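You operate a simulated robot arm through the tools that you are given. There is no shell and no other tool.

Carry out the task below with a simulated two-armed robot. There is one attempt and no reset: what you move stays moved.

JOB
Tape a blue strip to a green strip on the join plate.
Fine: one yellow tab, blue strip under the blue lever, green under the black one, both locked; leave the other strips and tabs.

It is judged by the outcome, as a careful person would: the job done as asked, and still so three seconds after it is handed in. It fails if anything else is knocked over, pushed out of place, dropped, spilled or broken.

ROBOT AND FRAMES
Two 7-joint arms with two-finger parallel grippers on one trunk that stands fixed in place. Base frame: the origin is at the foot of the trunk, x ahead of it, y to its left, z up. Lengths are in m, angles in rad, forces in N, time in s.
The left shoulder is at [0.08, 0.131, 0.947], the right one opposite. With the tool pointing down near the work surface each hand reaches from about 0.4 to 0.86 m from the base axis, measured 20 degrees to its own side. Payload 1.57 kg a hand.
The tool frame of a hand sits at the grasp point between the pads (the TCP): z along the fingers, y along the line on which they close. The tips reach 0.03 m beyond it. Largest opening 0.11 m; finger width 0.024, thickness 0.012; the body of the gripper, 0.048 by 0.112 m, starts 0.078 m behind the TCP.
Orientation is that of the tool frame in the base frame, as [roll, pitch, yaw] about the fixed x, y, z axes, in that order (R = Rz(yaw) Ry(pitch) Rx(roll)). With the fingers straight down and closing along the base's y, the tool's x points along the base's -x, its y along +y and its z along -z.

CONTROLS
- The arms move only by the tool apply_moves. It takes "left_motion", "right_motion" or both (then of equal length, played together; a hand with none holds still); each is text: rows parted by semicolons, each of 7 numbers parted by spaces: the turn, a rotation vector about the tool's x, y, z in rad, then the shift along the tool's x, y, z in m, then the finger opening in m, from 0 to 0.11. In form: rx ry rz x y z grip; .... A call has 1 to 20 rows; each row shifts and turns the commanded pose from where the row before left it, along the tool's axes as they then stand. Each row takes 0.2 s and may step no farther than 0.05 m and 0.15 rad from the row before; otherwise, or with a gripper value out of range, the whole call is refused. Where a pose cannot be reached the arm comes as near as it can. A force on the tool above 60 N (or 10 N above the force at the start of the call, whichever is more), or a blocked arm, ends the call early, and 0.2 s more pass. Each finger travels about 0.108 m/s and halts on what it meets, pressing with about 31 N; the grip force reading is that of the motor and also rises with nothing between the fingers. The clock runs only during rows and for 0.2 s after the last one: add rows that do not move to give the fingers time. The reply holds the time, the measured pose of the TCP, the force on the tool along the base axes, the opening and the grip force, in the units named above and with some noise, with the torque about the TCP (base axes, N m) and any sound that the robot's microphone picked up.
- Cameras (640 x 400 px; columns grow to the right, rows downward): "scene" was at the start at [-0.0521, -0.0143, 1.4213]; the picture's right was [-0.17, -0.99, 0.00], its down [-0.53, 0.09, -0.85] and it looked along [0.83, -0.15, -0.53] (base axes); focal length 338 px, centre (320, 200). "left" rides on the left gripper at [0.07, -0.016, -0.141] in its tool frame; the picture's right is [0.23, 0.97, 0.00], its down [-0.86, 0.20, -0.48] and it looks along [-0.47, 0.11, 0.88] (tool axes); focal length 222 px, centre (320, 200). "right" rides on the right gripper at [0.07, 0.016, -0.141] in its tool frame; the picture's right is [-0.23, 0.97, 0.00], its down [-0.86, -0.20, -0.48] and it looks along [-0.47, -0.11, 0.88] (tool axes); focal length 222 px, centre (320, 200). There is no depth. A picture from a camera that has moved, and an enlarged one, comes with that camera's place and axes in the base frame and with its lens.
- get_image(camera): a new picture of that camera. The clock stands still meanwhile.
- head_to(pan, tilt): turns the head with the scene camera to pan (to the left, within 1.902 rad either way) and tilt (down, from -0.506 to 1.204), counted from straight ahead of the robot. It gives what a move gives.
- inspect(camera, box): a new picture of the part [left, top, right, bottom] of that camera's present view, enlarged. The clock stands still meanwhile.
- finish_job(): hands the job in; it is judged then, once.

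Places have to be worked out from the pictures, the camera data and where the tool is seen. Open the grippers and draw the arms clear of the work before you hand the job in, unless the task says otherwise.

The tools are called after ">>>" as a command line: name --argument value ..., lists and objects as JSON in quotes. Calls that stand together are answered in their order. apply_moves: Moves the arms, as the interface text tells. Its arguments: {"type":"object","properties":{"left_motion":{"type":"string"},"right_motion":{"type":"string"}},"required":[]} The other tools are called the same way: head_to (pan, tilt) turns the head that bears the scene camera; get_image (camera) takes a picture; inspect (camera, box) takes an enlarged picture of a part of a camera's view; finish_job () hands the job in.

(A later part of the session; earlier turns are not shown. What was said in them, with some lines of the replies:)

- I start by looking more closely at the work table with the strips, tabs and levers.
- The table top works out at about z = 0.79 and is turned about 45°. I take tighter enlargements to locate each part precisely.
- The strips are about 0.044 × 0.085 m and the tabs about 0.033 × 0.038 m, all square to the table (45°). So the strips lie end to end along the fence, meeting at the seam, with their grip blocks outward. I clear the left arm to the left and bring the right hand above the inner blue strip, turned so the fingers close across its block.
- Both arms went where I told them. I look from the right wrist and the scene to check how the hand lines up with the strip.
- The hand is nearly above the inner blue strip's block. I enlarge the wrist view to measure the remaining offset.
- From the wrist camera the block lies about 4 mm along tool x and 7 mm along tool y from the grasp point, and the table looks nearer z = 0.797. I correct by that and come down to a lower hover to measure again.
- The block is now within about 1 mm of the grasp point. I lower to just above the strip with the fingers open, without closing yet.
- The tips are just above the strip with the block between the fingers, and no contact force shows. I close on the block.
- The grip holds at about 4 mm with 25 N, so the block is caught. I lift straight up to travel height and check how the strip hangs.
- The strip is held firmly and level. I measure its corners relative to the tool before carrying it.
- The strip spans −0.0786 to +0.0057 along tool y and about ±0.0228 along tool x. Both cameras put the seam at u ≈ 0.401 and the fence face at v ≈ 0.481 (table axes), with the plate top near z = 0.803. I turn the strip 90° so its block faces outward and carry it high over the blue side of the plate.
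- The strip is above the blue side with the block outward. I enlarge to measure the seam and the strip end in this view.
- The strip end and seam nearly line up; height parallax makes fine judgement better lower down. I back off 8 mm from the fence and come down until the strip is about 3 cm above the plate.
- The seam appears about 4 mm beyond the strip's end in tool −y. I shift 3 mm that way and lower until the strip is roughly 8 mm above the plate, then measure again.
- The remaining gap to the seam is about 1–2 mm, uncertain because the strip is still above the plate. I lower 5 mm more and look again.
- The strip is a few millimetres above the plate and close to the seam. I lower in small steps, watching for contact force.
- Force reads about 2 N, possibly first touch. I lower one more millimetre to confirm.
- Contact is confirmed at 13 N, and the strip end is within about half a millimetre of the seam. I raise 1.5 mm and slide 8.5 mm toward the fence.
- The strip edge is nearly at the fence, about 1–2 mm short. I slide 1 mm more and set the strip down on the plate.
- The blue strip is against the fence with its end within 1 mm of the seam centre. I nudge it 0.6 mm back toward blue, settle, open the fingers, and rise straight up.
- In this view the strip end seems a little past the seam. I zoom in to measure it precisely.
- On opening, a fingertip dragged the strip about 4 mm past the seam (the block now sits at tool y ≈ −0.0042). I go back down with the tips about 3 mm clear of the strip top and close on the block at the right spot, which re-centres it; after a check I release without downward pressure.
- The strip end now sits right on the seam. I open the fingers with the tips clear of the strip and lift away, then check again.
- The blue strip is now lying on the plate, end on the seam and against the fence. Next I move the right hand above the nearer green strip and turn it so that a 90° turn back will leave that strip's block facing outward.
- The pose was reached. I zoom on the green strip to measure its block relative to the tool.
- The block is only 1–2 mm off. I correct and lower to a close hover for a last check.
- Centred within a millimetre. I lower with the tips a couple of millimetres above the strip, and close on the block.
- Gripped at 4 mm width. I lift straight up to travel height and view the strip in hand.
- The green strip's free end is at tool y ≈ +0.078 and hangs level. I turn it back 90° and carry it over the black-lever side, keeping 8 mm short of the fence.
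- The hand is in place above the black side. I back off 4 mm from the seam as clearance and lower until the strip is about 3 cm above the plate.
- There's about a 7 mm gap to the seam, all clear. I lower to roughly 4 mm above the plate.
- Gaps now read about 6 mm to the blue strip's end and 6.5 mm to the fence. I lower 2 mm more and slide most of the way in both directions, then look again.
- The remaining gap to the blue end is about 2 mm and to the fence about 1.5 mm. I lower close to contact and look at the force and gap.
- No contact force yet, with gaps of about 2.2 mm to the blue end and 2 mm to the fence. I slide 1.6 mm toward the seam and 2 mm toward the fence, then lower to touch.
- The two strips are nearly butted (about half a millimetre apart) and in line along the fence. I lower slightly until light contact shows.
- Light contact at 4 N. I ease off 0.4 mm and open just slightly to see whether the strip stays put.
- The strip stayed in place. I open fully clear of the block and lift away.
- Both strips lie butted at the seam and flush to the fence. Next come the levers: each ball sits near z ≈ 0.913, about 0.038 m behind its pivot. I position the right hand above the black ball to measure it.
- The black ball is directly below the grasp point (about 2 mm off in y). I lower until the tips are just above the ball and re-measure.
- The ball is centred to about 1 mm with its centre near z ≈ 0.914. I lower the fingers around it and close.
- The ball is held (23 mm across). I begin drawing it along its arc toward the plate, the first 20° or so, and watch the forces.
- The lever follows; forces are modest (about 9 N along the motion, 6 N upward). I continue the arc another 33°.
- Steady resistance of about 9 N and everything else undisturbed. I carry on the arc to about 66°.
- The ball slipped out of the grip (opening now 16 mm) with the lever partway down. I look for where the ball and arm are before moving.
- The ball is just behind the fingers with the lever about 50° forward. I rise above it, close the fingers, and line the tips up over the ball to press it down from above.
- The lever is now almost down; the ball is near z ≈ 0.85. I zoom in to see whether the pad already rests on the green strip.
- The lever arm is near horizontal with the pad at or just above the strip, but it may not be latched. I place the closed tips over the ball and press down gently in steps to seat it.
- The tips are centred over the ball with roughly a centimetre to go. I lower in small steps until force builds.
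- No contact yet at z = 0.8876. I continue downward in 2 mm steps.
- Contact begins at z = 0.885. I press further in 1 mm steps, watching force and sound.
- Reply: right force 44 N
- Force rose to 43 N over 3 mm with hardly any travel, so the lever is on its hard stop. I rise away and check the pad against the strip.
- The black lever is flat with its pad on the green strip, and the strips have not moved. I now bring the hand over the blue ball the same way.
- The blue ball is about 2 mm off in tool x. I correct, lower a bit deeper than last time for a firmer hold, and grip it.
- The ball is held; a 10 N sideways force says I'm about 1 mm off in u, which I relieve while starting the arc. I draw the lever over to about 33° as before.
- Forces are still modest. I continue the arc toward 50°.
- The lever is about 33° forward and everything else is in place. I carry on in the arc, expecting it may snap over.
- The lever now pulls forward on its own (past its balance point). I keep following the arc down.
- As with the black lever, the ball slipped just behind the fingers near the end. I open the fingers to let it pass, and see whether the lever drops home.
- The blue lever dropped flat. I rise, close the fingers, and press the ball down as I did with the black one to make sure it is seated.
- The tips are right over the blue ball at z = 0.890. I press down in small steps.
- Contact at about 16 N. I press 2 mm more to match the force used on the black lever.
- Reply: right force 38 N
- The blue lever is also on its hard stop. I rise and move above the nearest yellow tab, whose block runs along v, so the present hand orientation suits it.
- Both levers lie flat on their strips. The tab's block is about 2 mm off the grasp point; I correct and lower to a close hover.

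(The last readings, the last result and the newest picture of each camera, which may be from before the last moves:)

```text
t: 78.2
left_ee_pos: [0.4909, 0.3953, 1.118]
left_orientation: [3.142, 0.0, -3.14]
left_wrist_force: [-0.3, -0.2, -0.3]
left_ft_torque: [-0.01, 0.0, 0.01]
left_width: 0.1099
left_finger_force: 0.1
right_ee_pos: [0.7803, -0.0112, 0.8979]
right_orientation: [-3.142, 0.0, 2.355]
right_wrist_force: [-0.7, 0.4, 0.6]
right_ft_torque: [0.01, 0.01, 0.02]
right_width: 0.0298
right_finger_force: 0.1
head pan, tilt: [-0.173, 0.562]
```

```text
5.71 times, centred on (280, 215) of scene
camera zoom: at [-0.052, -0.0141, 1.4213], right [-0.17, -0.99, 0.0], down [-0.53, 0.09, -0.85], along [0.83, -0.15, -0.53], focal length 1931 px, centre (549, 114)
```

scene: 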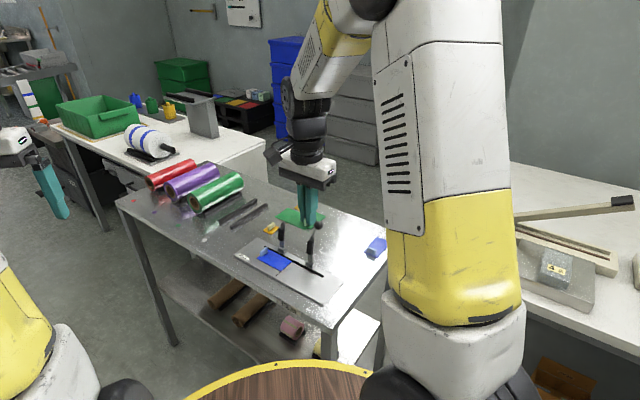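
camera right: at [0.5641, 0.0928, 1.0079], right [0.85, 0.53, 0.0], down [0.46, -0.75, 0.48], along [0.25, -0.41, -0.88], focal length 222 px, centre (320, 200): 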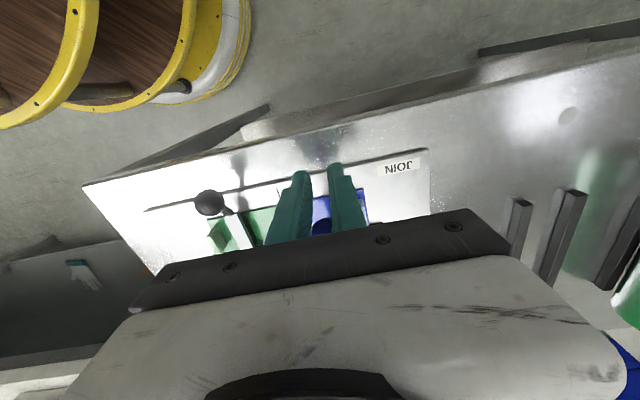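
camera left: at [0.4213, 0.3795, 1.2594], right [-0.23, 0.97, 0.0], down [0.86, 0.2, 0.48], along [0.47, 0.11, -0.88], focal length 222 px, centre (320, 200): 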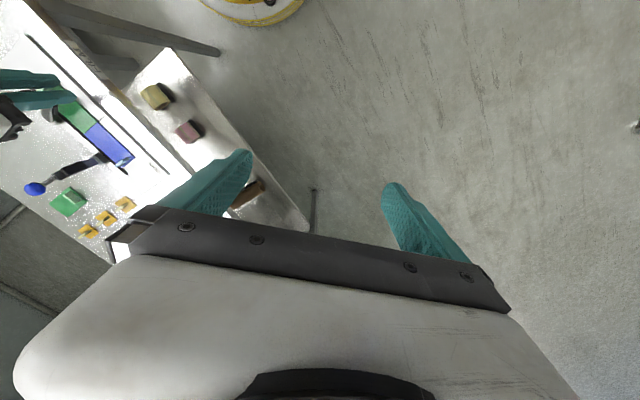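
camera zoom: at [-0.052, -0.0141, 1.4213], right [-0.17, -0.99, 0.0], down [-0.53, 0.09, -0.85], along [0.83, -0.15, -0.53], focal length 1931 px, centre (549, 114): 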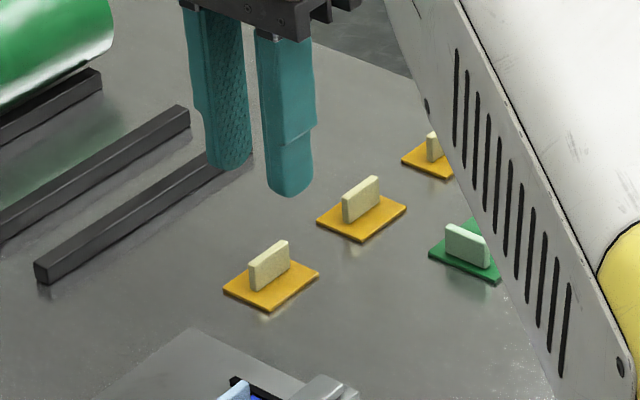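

The tab's block is centred within half a millimetre. I lower and close on it.

>>> apply_moves --right_motion "0 0 0 0 0 0.03 0.03;0 0 0 0 0 0.025 0.03;0 0 0 0 0 0.0075 0.03;0 0 0 0 0 0 0.03;0 0 0 0 0 0 0.015;0 0 0 0 0 0 0.0;0 0 0 0 0 0 0.0;0 0 0 0 0 0 0.0"

>>> inspect --camera "right" --box '[260, 110, 380, 210]'

>>> inspect --camera "scene" --box '[250, 200, 310, 250]'

```text
t: 80.0
left_ee_pos: [0.4891, 0.3945, 1.1191]
left_orientation: [-3.141, 0.001, -3.141]
left_wrist_force: [0.2, 0.3, 0.4]
left_ft_torque: [0.01, 0.01, 0.0]
left_width: 0.1098
left_finger_force: 0.1
right_ee_pos: [0.7819, -0.0095, 0.8356]
right_orientation: [-3.141, 0.001, 2.355]
right_wrist_force: [-0.1, 0.2, -0.9]
right_ft_torque: [0.0, -0.02, 0.0]
right_width: 0.0025
right_finger_force: 23.8
head pan, tilt: [-0.173, 0.562]
```

```text
4.00 times, centred on (320, 160) of right
camera zoom: at [0.7445, 0.0504, 0.9786], right [0.85, 0.53, 0.0], down [0.46, -0.75, 0.48], along [0.25, -0.41, -0.88], focal length 888 px, centre (320, 360)
```

zoom: 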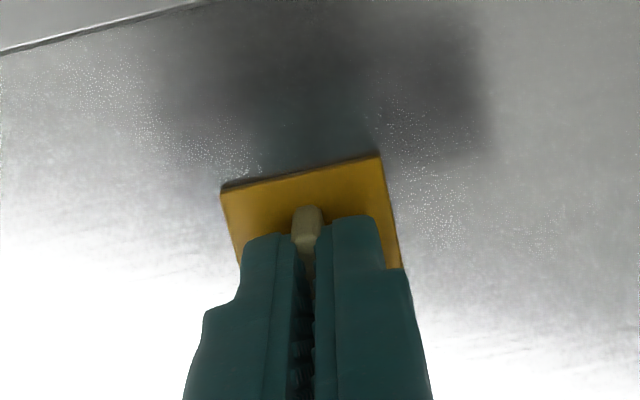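

```text
8.00 times, centred on (280, 225) of scene
camera zoom: at [-0.052, -0.0141, 1.4213], right [-0.17, -0.99, 0.0], down [-0.53, 0.09, -0.85], along [0.83, -0.15, -0.53], focal length 2704 px, centre (640, 0)
```

zoom: 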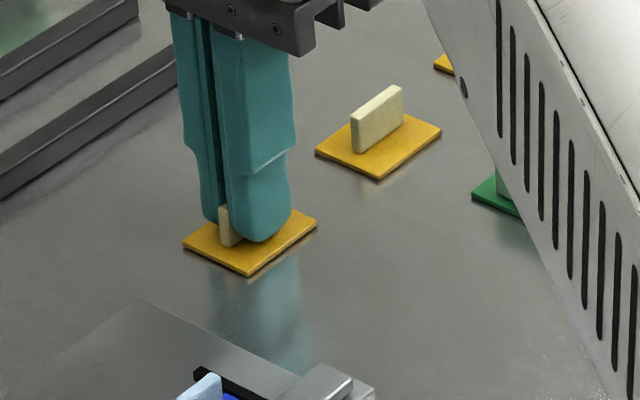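

Gripped at about 2.5–3 mm with 24 N. I lift and check that the tab comes along.

>>> apply_moves --right_motion "0 0 0 0 0 -0.01 0;0 0 0 0 0 -0.02 0;0 0 0 0 0 -0.03 0;0 0 0 0 0 -0.04 0;0 0 0 0 0 -0.04 0;0 0 0 0 0 0 0"

>>> inspect --camera "right" --box '[260, 110, 380, 210]'

>>> inspect --camera "scene" --box '[240, 150, 336, 260]'

```text
t: 81.4
left_ee_pos: [0.4898, 0.3964, 1.1181]
left_orientation: [-3.141, 0.0, -3.141]
left_wrist_force: [-0.9, 0.1, -0.2]
left_ft_torque: [0.0, -0.03, 0.01]
left_width: 0.1099
left_finger_force: 0.1
right_ee_pos: [0.7811, -0.0108, 0.9776]
right_orientation: [-3.14, -0.001, 2.355]
right_wrist_force: [-0.6, 0.7, -0.4]
right_ft_torque: [0.05, 0.01, -0.02]
right_width: 0.0025
right_finger_force: 23.7
head pan, tilt: [-0.173, 0.562]
```

```text
4.00 times, centred on (320, 160) of right
camera zoom: at [0.744, 0.0497, 1.1187], right [0.85, 0.53, 0.0], down [0.46, -0.75, 0.48], along [0.25, -0.41, -0.88], focal length 888 px, centre (320, 360)
```

zoom: 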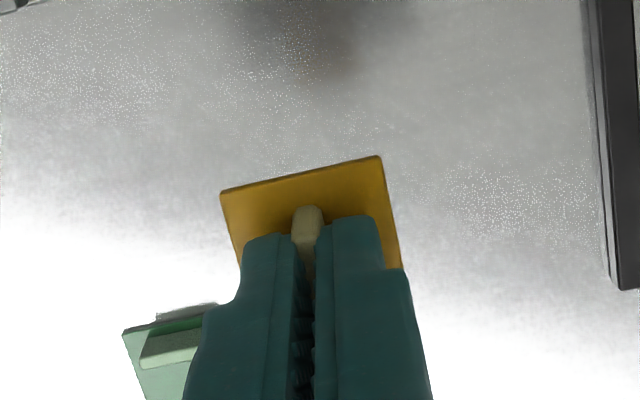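

```text
3.64 times, centred on (288, 205) of scene
camera zoom: at [-0.052, -0.0141, 1.4213], right [-0.17, -0.99, 0.0], down [-0.53, 0.09, -0.85], along [0.83, -0.15, -0.53], focal length 1229 px, centre (436, 182)
```

zoom: 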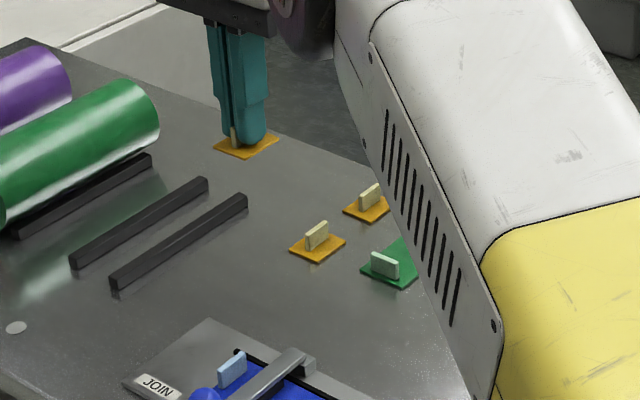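

The tab is in hand, centred to under 1 mm. I carry it over the seam between the two levers, staying high.

>>> apply_moves --right_motion "0 0 0 0.0206 -0.029 0 0;0 0 0 0.0206 -0.029 0 0;0 0 0 0.0206 -0.029 0 0;0 0 0 0.0206 -0.029 0 0;0 0 0 0.0206 -0.029 0 0;0 0 0 0 0 0 0;0 0 0 0 0 0 0"

>>> inspect --camera "right" --box '[220, 80, 420, 220]'

>>> inspect --camera "scene" --box '[230, 180, 340, 290]'

```text
t: 83.0
left_ee_pos: [0.49, 0.3951, 1.1183]
left_orientation: [3.141, 0.0, -3.14]
left_wrist_force: [0.0, 0.3, -0.2]
left_ft_torque: [-0.02, 0.02, 0.0]
left_width: 0.1101
left_finger_force: 0.0
right_ee_pos: [0.6062, -0.041, 0.977]
right_orientation: [3.141, -0.001, 2.356]
right_wrist_force: [0.2, 0.8, -0.6]
right_ft_torque: [0.0, -0.02, 0.0]
right_width: 0.0024
right_finger_force: 24.1
head pan, tilt: [-0.173, 0.562]
```

```text
2.86 times, centred on (320, 150) of right
camera zoom: at [0.5696, 0.0201, 1.1191], right [0.85, 0.53, 0.0], down [0.46, -0.75, 0.48], along [0.25, -0.41, -0.88], focal length 635 px, centre (320, 343)
```

zoom: 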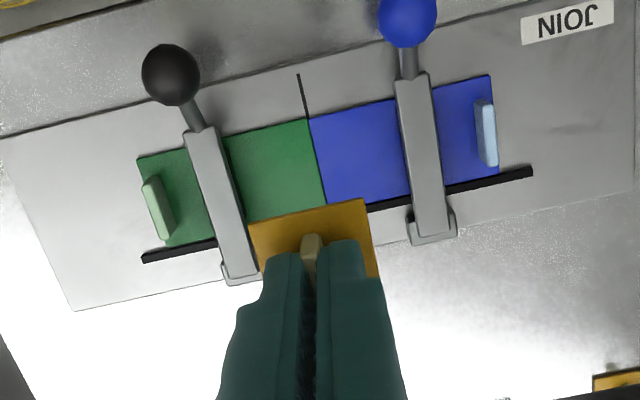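

```text
3.64 times, centred on (285, 235) of scene
camera zoom: at [-0.0521, -0.0142, 1.4213], right [-0.17, -0.99, 0.0], down [-0.53, 0.09, -0.85], along [0.83, -0.15, -0.53], focal length 1229 px, centre (447, 73)
```

zoom: 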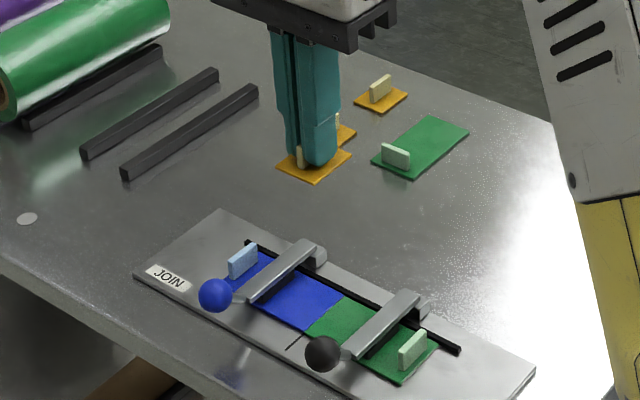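

The joint lies about 1 mm to tool −y of the tab centre. I shift that, and lower to about 2.5 cm above the strips.

>>> apply_moves --right_motion "0 0 0 0 -0.001 0 0;0 0 0 0 0 0.04 0;0 0 0 0 0 0.04 0;0 0 0 0 0 0.027 0;0 0 0 0 0 0 0;0 0 0 0 0 0 0"

>>> inspect --camera "right" --box '[220, 80, 420, 220]'

>>> inspect --camera "scene" --box '[250, 220, 330, 290]'

```text
t: 84.4
left_ee_pos: [0.4909, 0.3956, 1.1182]
left_orientation: [-3.141, 0.0, -3.141]
left_wrist_force: [0.1, 0.1, 0.7]
left_ft_torque: [-0.01, 0.02, 0.02]
left_width: 0.1099
left_finger_force: 0.0
right_ee_pos: [0.6057, -0.0416, 0.8708]
right_orientation: [3.141, 0.001, 2.357]
right_wrist_force: [0.0, -0.1, -0.5]
right_ft_torque: [0.02, 0.01, 0.01]
right_width: 0.0025
right_finger_force: 23.7
head pan, tilt: [-0.173, 0.562]
```

```text
2.86 times, centred on (320, 150) of right
camera zoom: at [0.5683, 0.0195, 1.0125], right [0.85, 0.53, 0.0], down [0.46, -0.75, 0.48], along [0.25, -0.41, -0.88], focal length 635 px, centre (320, 343)
```

zoom: 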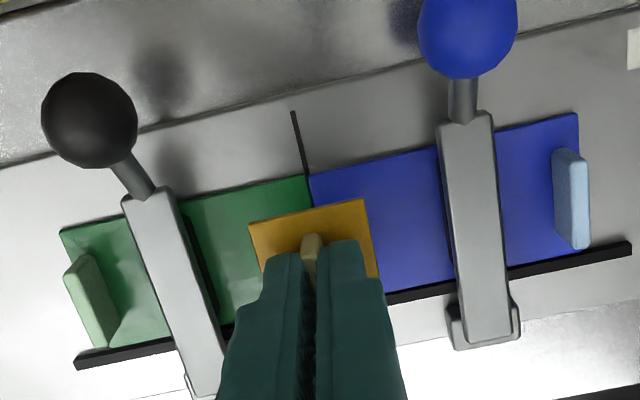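

```text
5.71 times, centred on (290, 255) of scene
camera zoom: at [-0.052, -0.0141, 1.4213], right [-0.17, -0.99, 0.0], down [-0.53, 0.09, -0.85], along [0.83, -0.15, -0.53], focal length 1931 px, centre (491, -114)
```

zoom: 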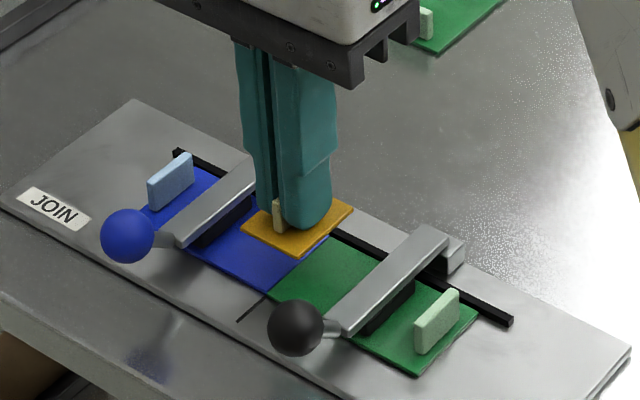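

At this height the tab reads about 0.9 mm to the −y side of the joint, and well centred across the strips. I nudge it back 0.7 mm and lower to a few millimetres above.

>>> apply_moves --right_motion "0 0 0 0 0.0007 0 0;0 0 0 0 0 0.012 0;0 0 0 0 0 0.009 0;0 0 0 0 0 0 0;0 0 0 0 0 0 0"

>>> inspect --camera "right" --box '[270, 100, 370, 180]'

>>> inspect --camera "scene" --box '[266, 240, 314, 275]'

```text
t: 85.6
left_ee_pos: [0.4897, 0.3963, 1.1187]
left_orientation: [3.141, -0.002, 3.141]
left_wrist_force: [-0.4, 0.7, 0.1]
left_ft_torque: [-0.01, 0.01, -0.02]
left_width: 0.1101
left_finger_force: 0.0
right_ee_pos: [0.605, -0.0406, 0.8491]
right_orientation: [3.142, 0.0, 2.356]
right_wrist_force: [-0.7, -0.5, -0.4]
right_ft_torque: [0.0, 0.0, 0.03]
right_width: 0.0026
right_finger_force: 24.1
head pan, tilt: [-0.173, 0.562]
```

```text
5.00 times, centred on (320, 140) of right
camera zoom: at [0.5691, 0.0201, 0.991], right [0.85, 0.53, 0.0], down [0.46, -0.75, 0.48], along [0.25, -0.41, -0.88], focal length 1111 px, centre (320, 500)
```

zoom: 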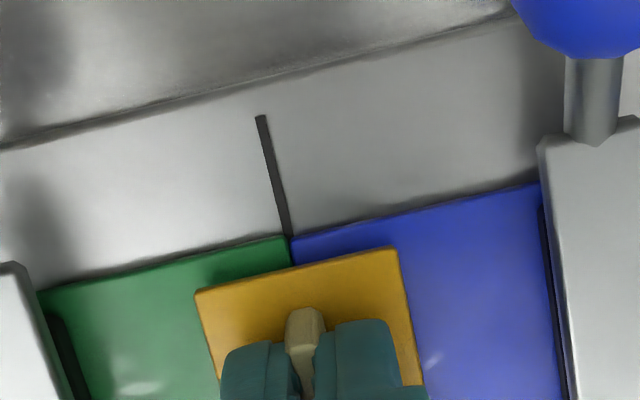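

```text
11.43 times, centred on (290, 258) of scene
camera zoom: at [-0.0521, -0.0141, 1.4213], right [-0.17, -0.99, 0.0], down [-0.53, 0.09, -0.85], along [0.83, -0.15, -0.53], focal length 3863 px, centre (663, -457)
```

zoom: 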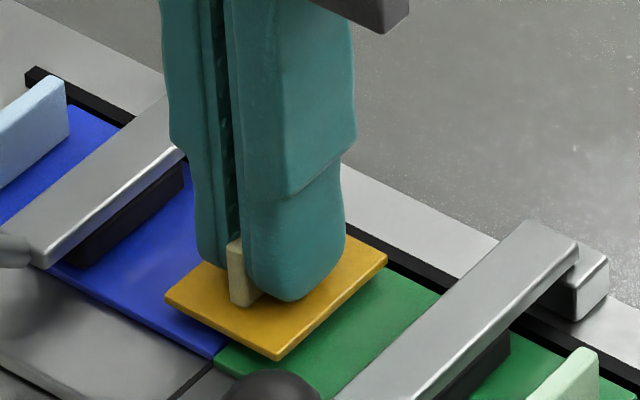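

The tab is centred on the joint within about half a millimetre. I lower in small steps to contact.

>>> apply_moves --right_motion "0 0 0 0 0 0.002 0;0 0 0 0 0 0.001 0;0 0 0 0 0 0.001 0;0 0 0 0 0 0 0"

>>> inspect --camera "scene" --box '[266, 240, 314, 275]'

```text
t: 86.6
left_ee_pos: [0.4897, 0.3964, 1.1176]
left_orientation: [-3.14, -0.001, 3.142]
left_wrist_force: [0.2, 0.1, 0.1]
left_ft_torque: [0.02, 0.02, -0.02]
left_width: 0.1102
left_finger_force: 0.2
right_ee_pos: [0.6058, -0.0411, 0.8443]
right_orientation: [-3.141, -0.001, 2.356]
right_wrist_force: [0.8, -0.4, 3.4]
right_ft_torque: [0.01, 0.0, -0.02]
right_width: 0.0026
right_finger_force: 24.0
head pan, tilt: [-0.173, 0.562]
```

```text
11.43 times, centred on (290, 258) of scene
camera zoom: at [-0.0521, -0.0142, 1.4213], right [-0.17, -0.99, 0.0], down [-0.53, 0.09, -0.85], along [0.83, -0.15, -0.53], focal length 3863 px, centre (663, -457)
```

zoom: 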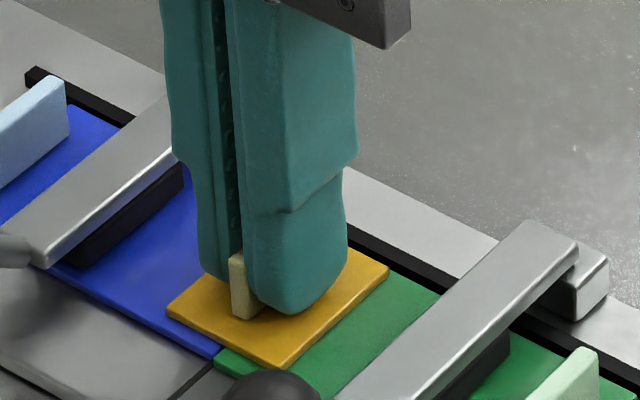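

First touch at 3 N. I press the tab down a little more firmly so it adheres.

>>> apply_moves --right_motion "0 0 0 0 0 0.001 0;0 0 0 0 0 0.001 0;0 0 0 0 0 0 0;0 0 0 0 0 0 0"

>>> inspect --camera "right" --box '[270, 100, 370, 180]'

>>> inspect --camera "scene" --box '[266, 240, 314, 275]'

```text
t: 87.6
left_ee_pos: [0.4894, 0.3954, 1.1191]
left_orientation: [3.141, 0.001, -3.14]
left_wrist_force: [0.6, -0.6, 1.0]
left_ft_torque: [0.0, 0.02, 0.0]
left_width: 0.11
left_finger_force: 0.1
right_ee_pos: [0.606, -0.0402, 0.8427]
right_orientation: [3.14, 0.002, 2.356]
right_wrist_force: [-0.1, -1.7, 18.1]
right_ft_torque: [-0.05, 0.0, 0.01]
right_width: 0.0023
right_finger_force: 23.6
head pan, tilt: [-0.173, 0.562]
```

```text
5.00 times, centred on (320, 140) of right
camera zoom: at [0.569, 0.02, 0.9854], right [0.85, 0.53, 0.0], down [0.46, -0.75, 0.48], along [0.25, -0.41, -0.88], focal length 1111 px, centre (320, 500)
```

zoom: 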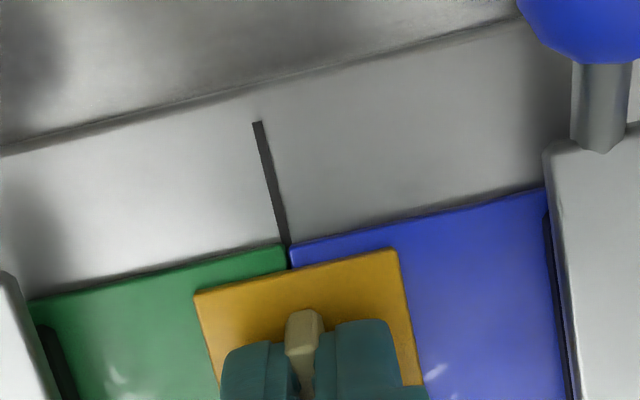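

```text
11.43 times, centred on (290, 258) of scene
camera zoom: at [-0.0526, -0.0142, 1.4213], right [-0.17, -0.99, 0.0], down [-0.53, 0.09, -0.85], along [0.83, -0.15, -0.53], focal length 3863 px, centre (663, -457)
```

zoom: 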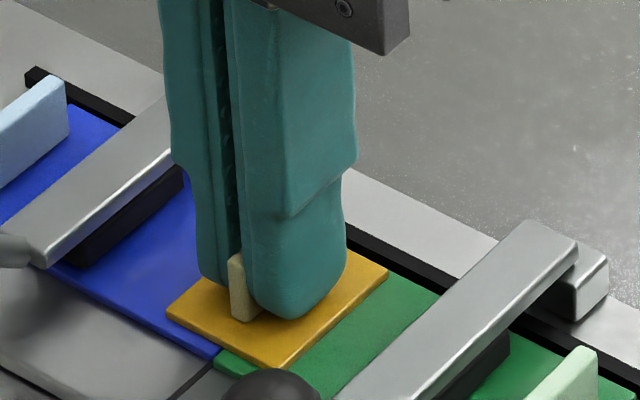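

Pressed with 18 N; the tab sits evenly over the joint. I ease off the pressure and open slightly first to be sure it stays.

>>> apply_moves --right_motion "0 0 0 0 0 -0.001 0;0 0 0 0 0 -0.0008 0;0 0 0 0 0 0 0.004;0 0 0 0 0 0 0.007;0 0 0 0 0 0 0.01;0 0 0 0 0 0 0.01"

>>> inspect --camera "right" --box '[270, 100, 370, 180]'

>>> inspect --camera "scene" --box '[266, 240, 314, 275]'

```text
t: 89.0
left_ee_pos: [0.491, 0.3956, 1.118]
left_orientation: [-3.141, 0.0, -3.14]
left_wrist_force: [0.5, -0.2, 0.7]
left_ft_torque: [0.01, 0.01, -0.01]
left_width: 0.1097
left_finger_force: 0.1
right_ee_pos: [0.6061, -0.0397, 0.8451]
right_orientation: [-3.141, 0.001, 2.358]
right_wrist_force: [-0.4, 0.0, -0.1]
right_ft_torque: [0.02, -0.01, 0.02]
right_width: 0.0098
right_finger_force: 0.0
head pan, tilt: [-0.173, 0.562]
```

```text
5.00 times, centred on (320, 140) of right
camera zoom: at [0.5693, 0.0203, 0.9865], right [0.85, 0.53, 0.0], down [0.46, -0.75, 0.48], along [0.25, -0.41, -0.88], focal length 1111 px, centre (320, 500)
```

zoom: 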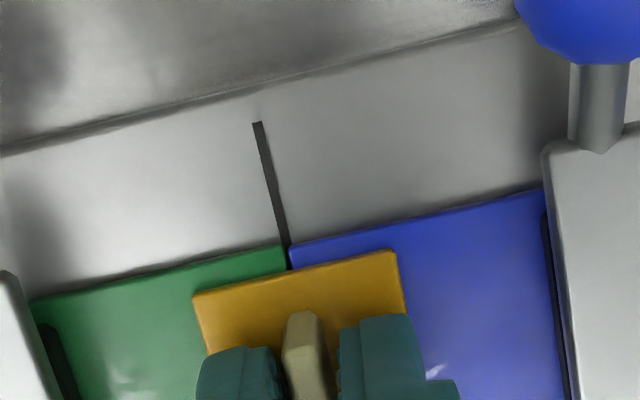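

```text
11.43 times, centred on (290, 258) of scene
camera zoom: at [-0.0521, -0.0141, 1.4213], right [-0.17, -0.99, 0.0], down [-0.53, 0.09, -0.85], along [0.83, -0.15, -0.53], focal length 3863 px, centre (663, -457)
```

zoom: 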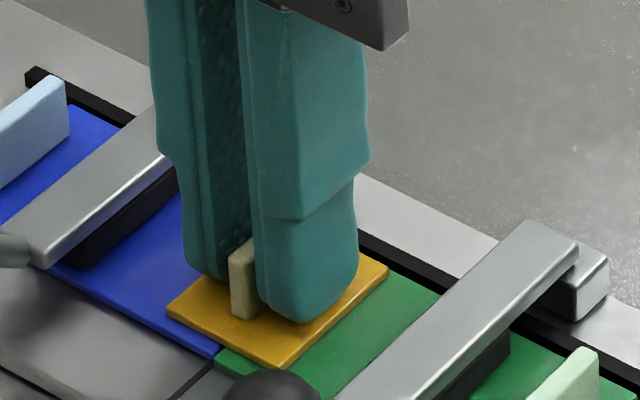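

The tab stayed exactly in place. I open wider, lift straight up clear of everything, and check the whole assembly.

>>> apply_moves --right_motion "0 0 0 0 0 0 0.016;0 0 0 0 0 0 0.02;0 0 0 0 0 -0.01 0.02;0 0 0 0 0 -0.03 0.02;0 0 0 0 0 -0.04 0.02;0 0 0 0 0 -0.04 0.02;0 0 0 0 0 -0.04 0.03;0 0 0 0 0 -0.03 0.04;0 0 0 0 0 0 0.04"

>>> inspect --camera "right" --box '[200, 60, 440, 220]'

>>> inspect --camera "scene" --box '[240, 220, 340, 290]'

```text
t: 91.0
left_ee_pos: [0.4912, 0.396, 1.1188]
left_orientation: [3.14, 0.0, -3.142]
left_wrist_force: [0.2, -0.3, 0.1]
left_ft_torque: [-0.01, 0.0, 0.02]
left_width: 0.11
left_finger_force: 0.0
right_ee_pos: [0.6063, -0.0399, 1.0362]
right_orientation: [3.141, 0.0, 2.358]
right_wrist_force: [-0.1, -0.3, -1.0]
right_ft_torque: [-0.04, 0.03, 0.0]
right_width: 0.04
right_finger_force: 0.0
head pan, tilt: [-0.173, 0.562]
```

```text
2.50 times, centred on (320, 140) of right
camera zoom: at [0.5688, 0.0207, 1.1779], right [0.85, 0.53, 0.0], down [0.46, -0.75, 0.48], along [0.25, -0.41, -0.88], focal length 555 px, centre (320, 350)
```

zoom: 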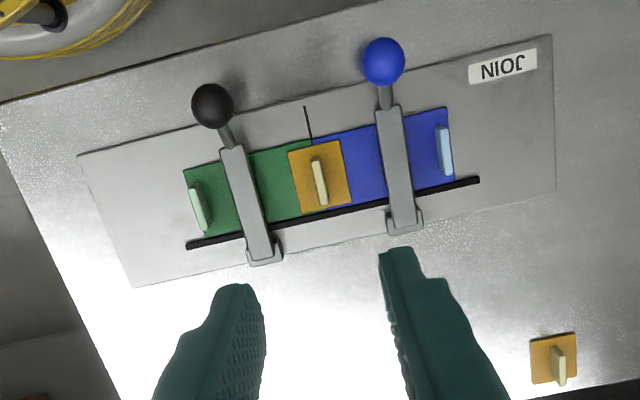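

```text
5.71 times, centred on (290, 255) of scene
camera zoom: at [-0.0521, -0.0142, 1.4213], right [-0.17, -0.99, 0.0], down [-0.53, 0.09, -0.85], along [0.83, -0.15, -0.53], focal length 1931 px, centre (491, -114)
```

zoom: 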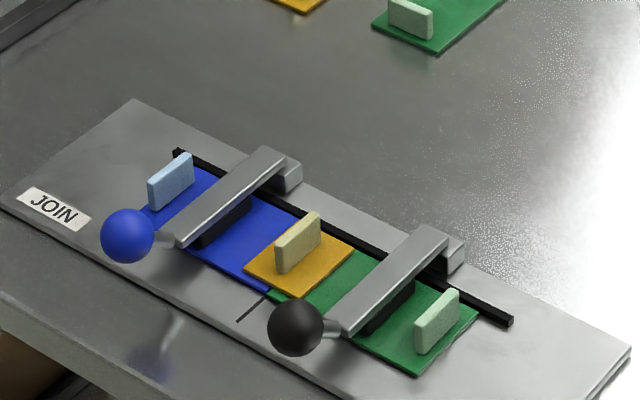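

The blue strip, green strip and yellow tab are all in place with both levers flat. I draw the right arm up and away to its starting side, with the gripper open.

>>> apply_moves --right_motion "0 0 0 0 0 -0.03 0.06;0 0 0 0 0 -0.03 0.08;0 0 0 -0.0184 -0.0352 0 0.11;0 0 0 -0.0184 -0.0352 0 0.11;0 0 0 -0.0184 -0.0352 0 0.11;0 0 0 -0.0184 -0.0352 0 0.11;0 0 0 -0.0184 -0.0352 0 0.11;0 0 0 -0.0184 -0.0352 0 0.11;0 0 0 -0.0184 -0.0352 0 0.11;0 0 0 -0.0184 -0.0352 0 0.11;0 0 0 0 0 0 0.11;0 0 0 0 0 0 0.11"

>>> get_image --camera "scene"

>>> inspect --camera "scene" --box '[230, 190, 400, 300]'

>>> inspect --camera "scene" --box '[255, 235, 325, 285]'

```text
t: 93.6
left_ee_pos: [0.4904, 0.3953, 1.1181]
left_orientation: [3.14, 0.001, 3.142]
left_wrist_force: [-0.4, 1.0, -0.2]
left_ft_torque: [-0.02, -0.03, -0.01]
left_width: 0.1099
left_finger_force: 0.1
right_ee_pos: [0.5101, -0.344, 1.0952]
right_orientation: [3.142, 0.001, 2.355]
right_wrist_force: [-0.8, 0.3, -0.1]
right_ft_torque: [-0.02, 0.0, -0.02]
right_width: 0.1102
right_finger_force: 0.0
head pan, tilt: [-0.173, 0.562]
```

```text
taken
```

scene: 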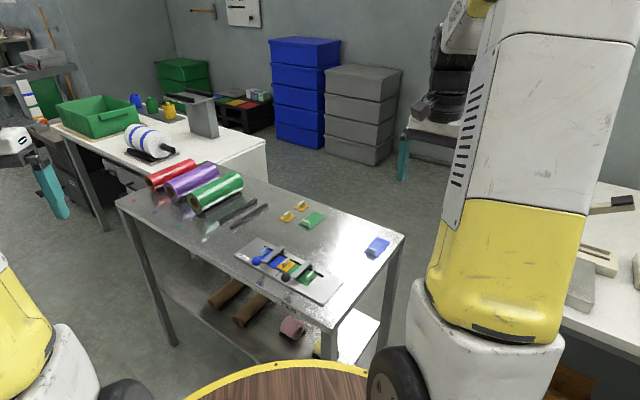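

```text
3.64 times, centred on (315, 245) of scene
camera zoom: at [-0.0521, -0.0142, 1.4213], right [-0.17, -0.99, 0.0], down [-0.53, 0.09, -0.85], along [0.83, -0.15, -0.53], focal length 1229 px, centre (338, 36)
```

zoom: 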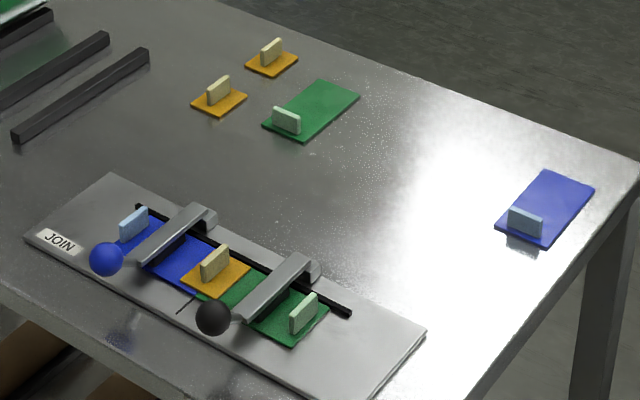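

```text
8.00 times, centred on (290, 260) of scene
camera zoom: at [-0.0521, -0.0142, 1.4213], right [-0.17, -0.99, 0.0], down [-0.53, 0.09, -0.85], along [0.83, -0.15, -0.53], focal length 2704 px, centre (560, -280)
```

zoom: 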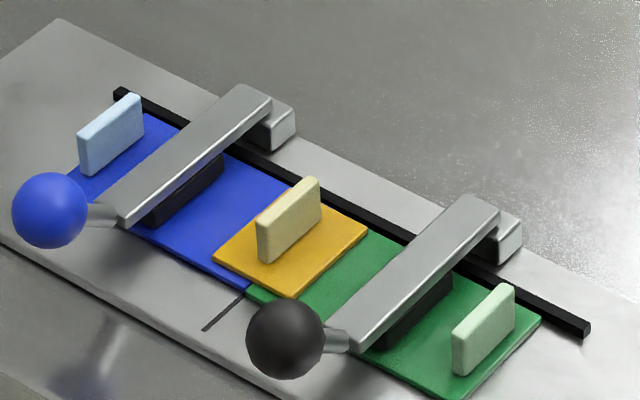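

The final view shows the blue strip under the blue lever, the green strip under the black lever, and the yellow tab across the joint. Both levers are flat, the other strips and tabs are where they started, and both arms are clear with grippers open. I hand the job in.

>>> finish_job

```text
The job is handed in.
```

The blue and green strips are taped together on the join plate with one yellow tab across the joint, and the job is handed in.

- **Strips:** The blue strip is under the blue lever and the green strip under the black lever. They lie against the fence and meet at the seam with a gap of about 1 mm or less.
- **Tab:** It sits centred over the joint to within about half a millimetre and was pressed down with about 18 N.
- **Levers:** Both lie flat on their strips. I pressed each ball to a hard stop (about 43 N on the black, 37 N on the blue). I heard no click and did not try lifting them, so "locked" rests on the hard stop and on the blue lever dropping flat by itself past its balance point.
- **Slips along the way:** The first time I released the blue strip it was dragged about 4 mm past the seam. I set it back before placing the green one. Both levers slipped out of the grip near the end of their travel, but nothing else moved.

The other two strips and two tabs are where they started. Both arms are clear, with grippers open.
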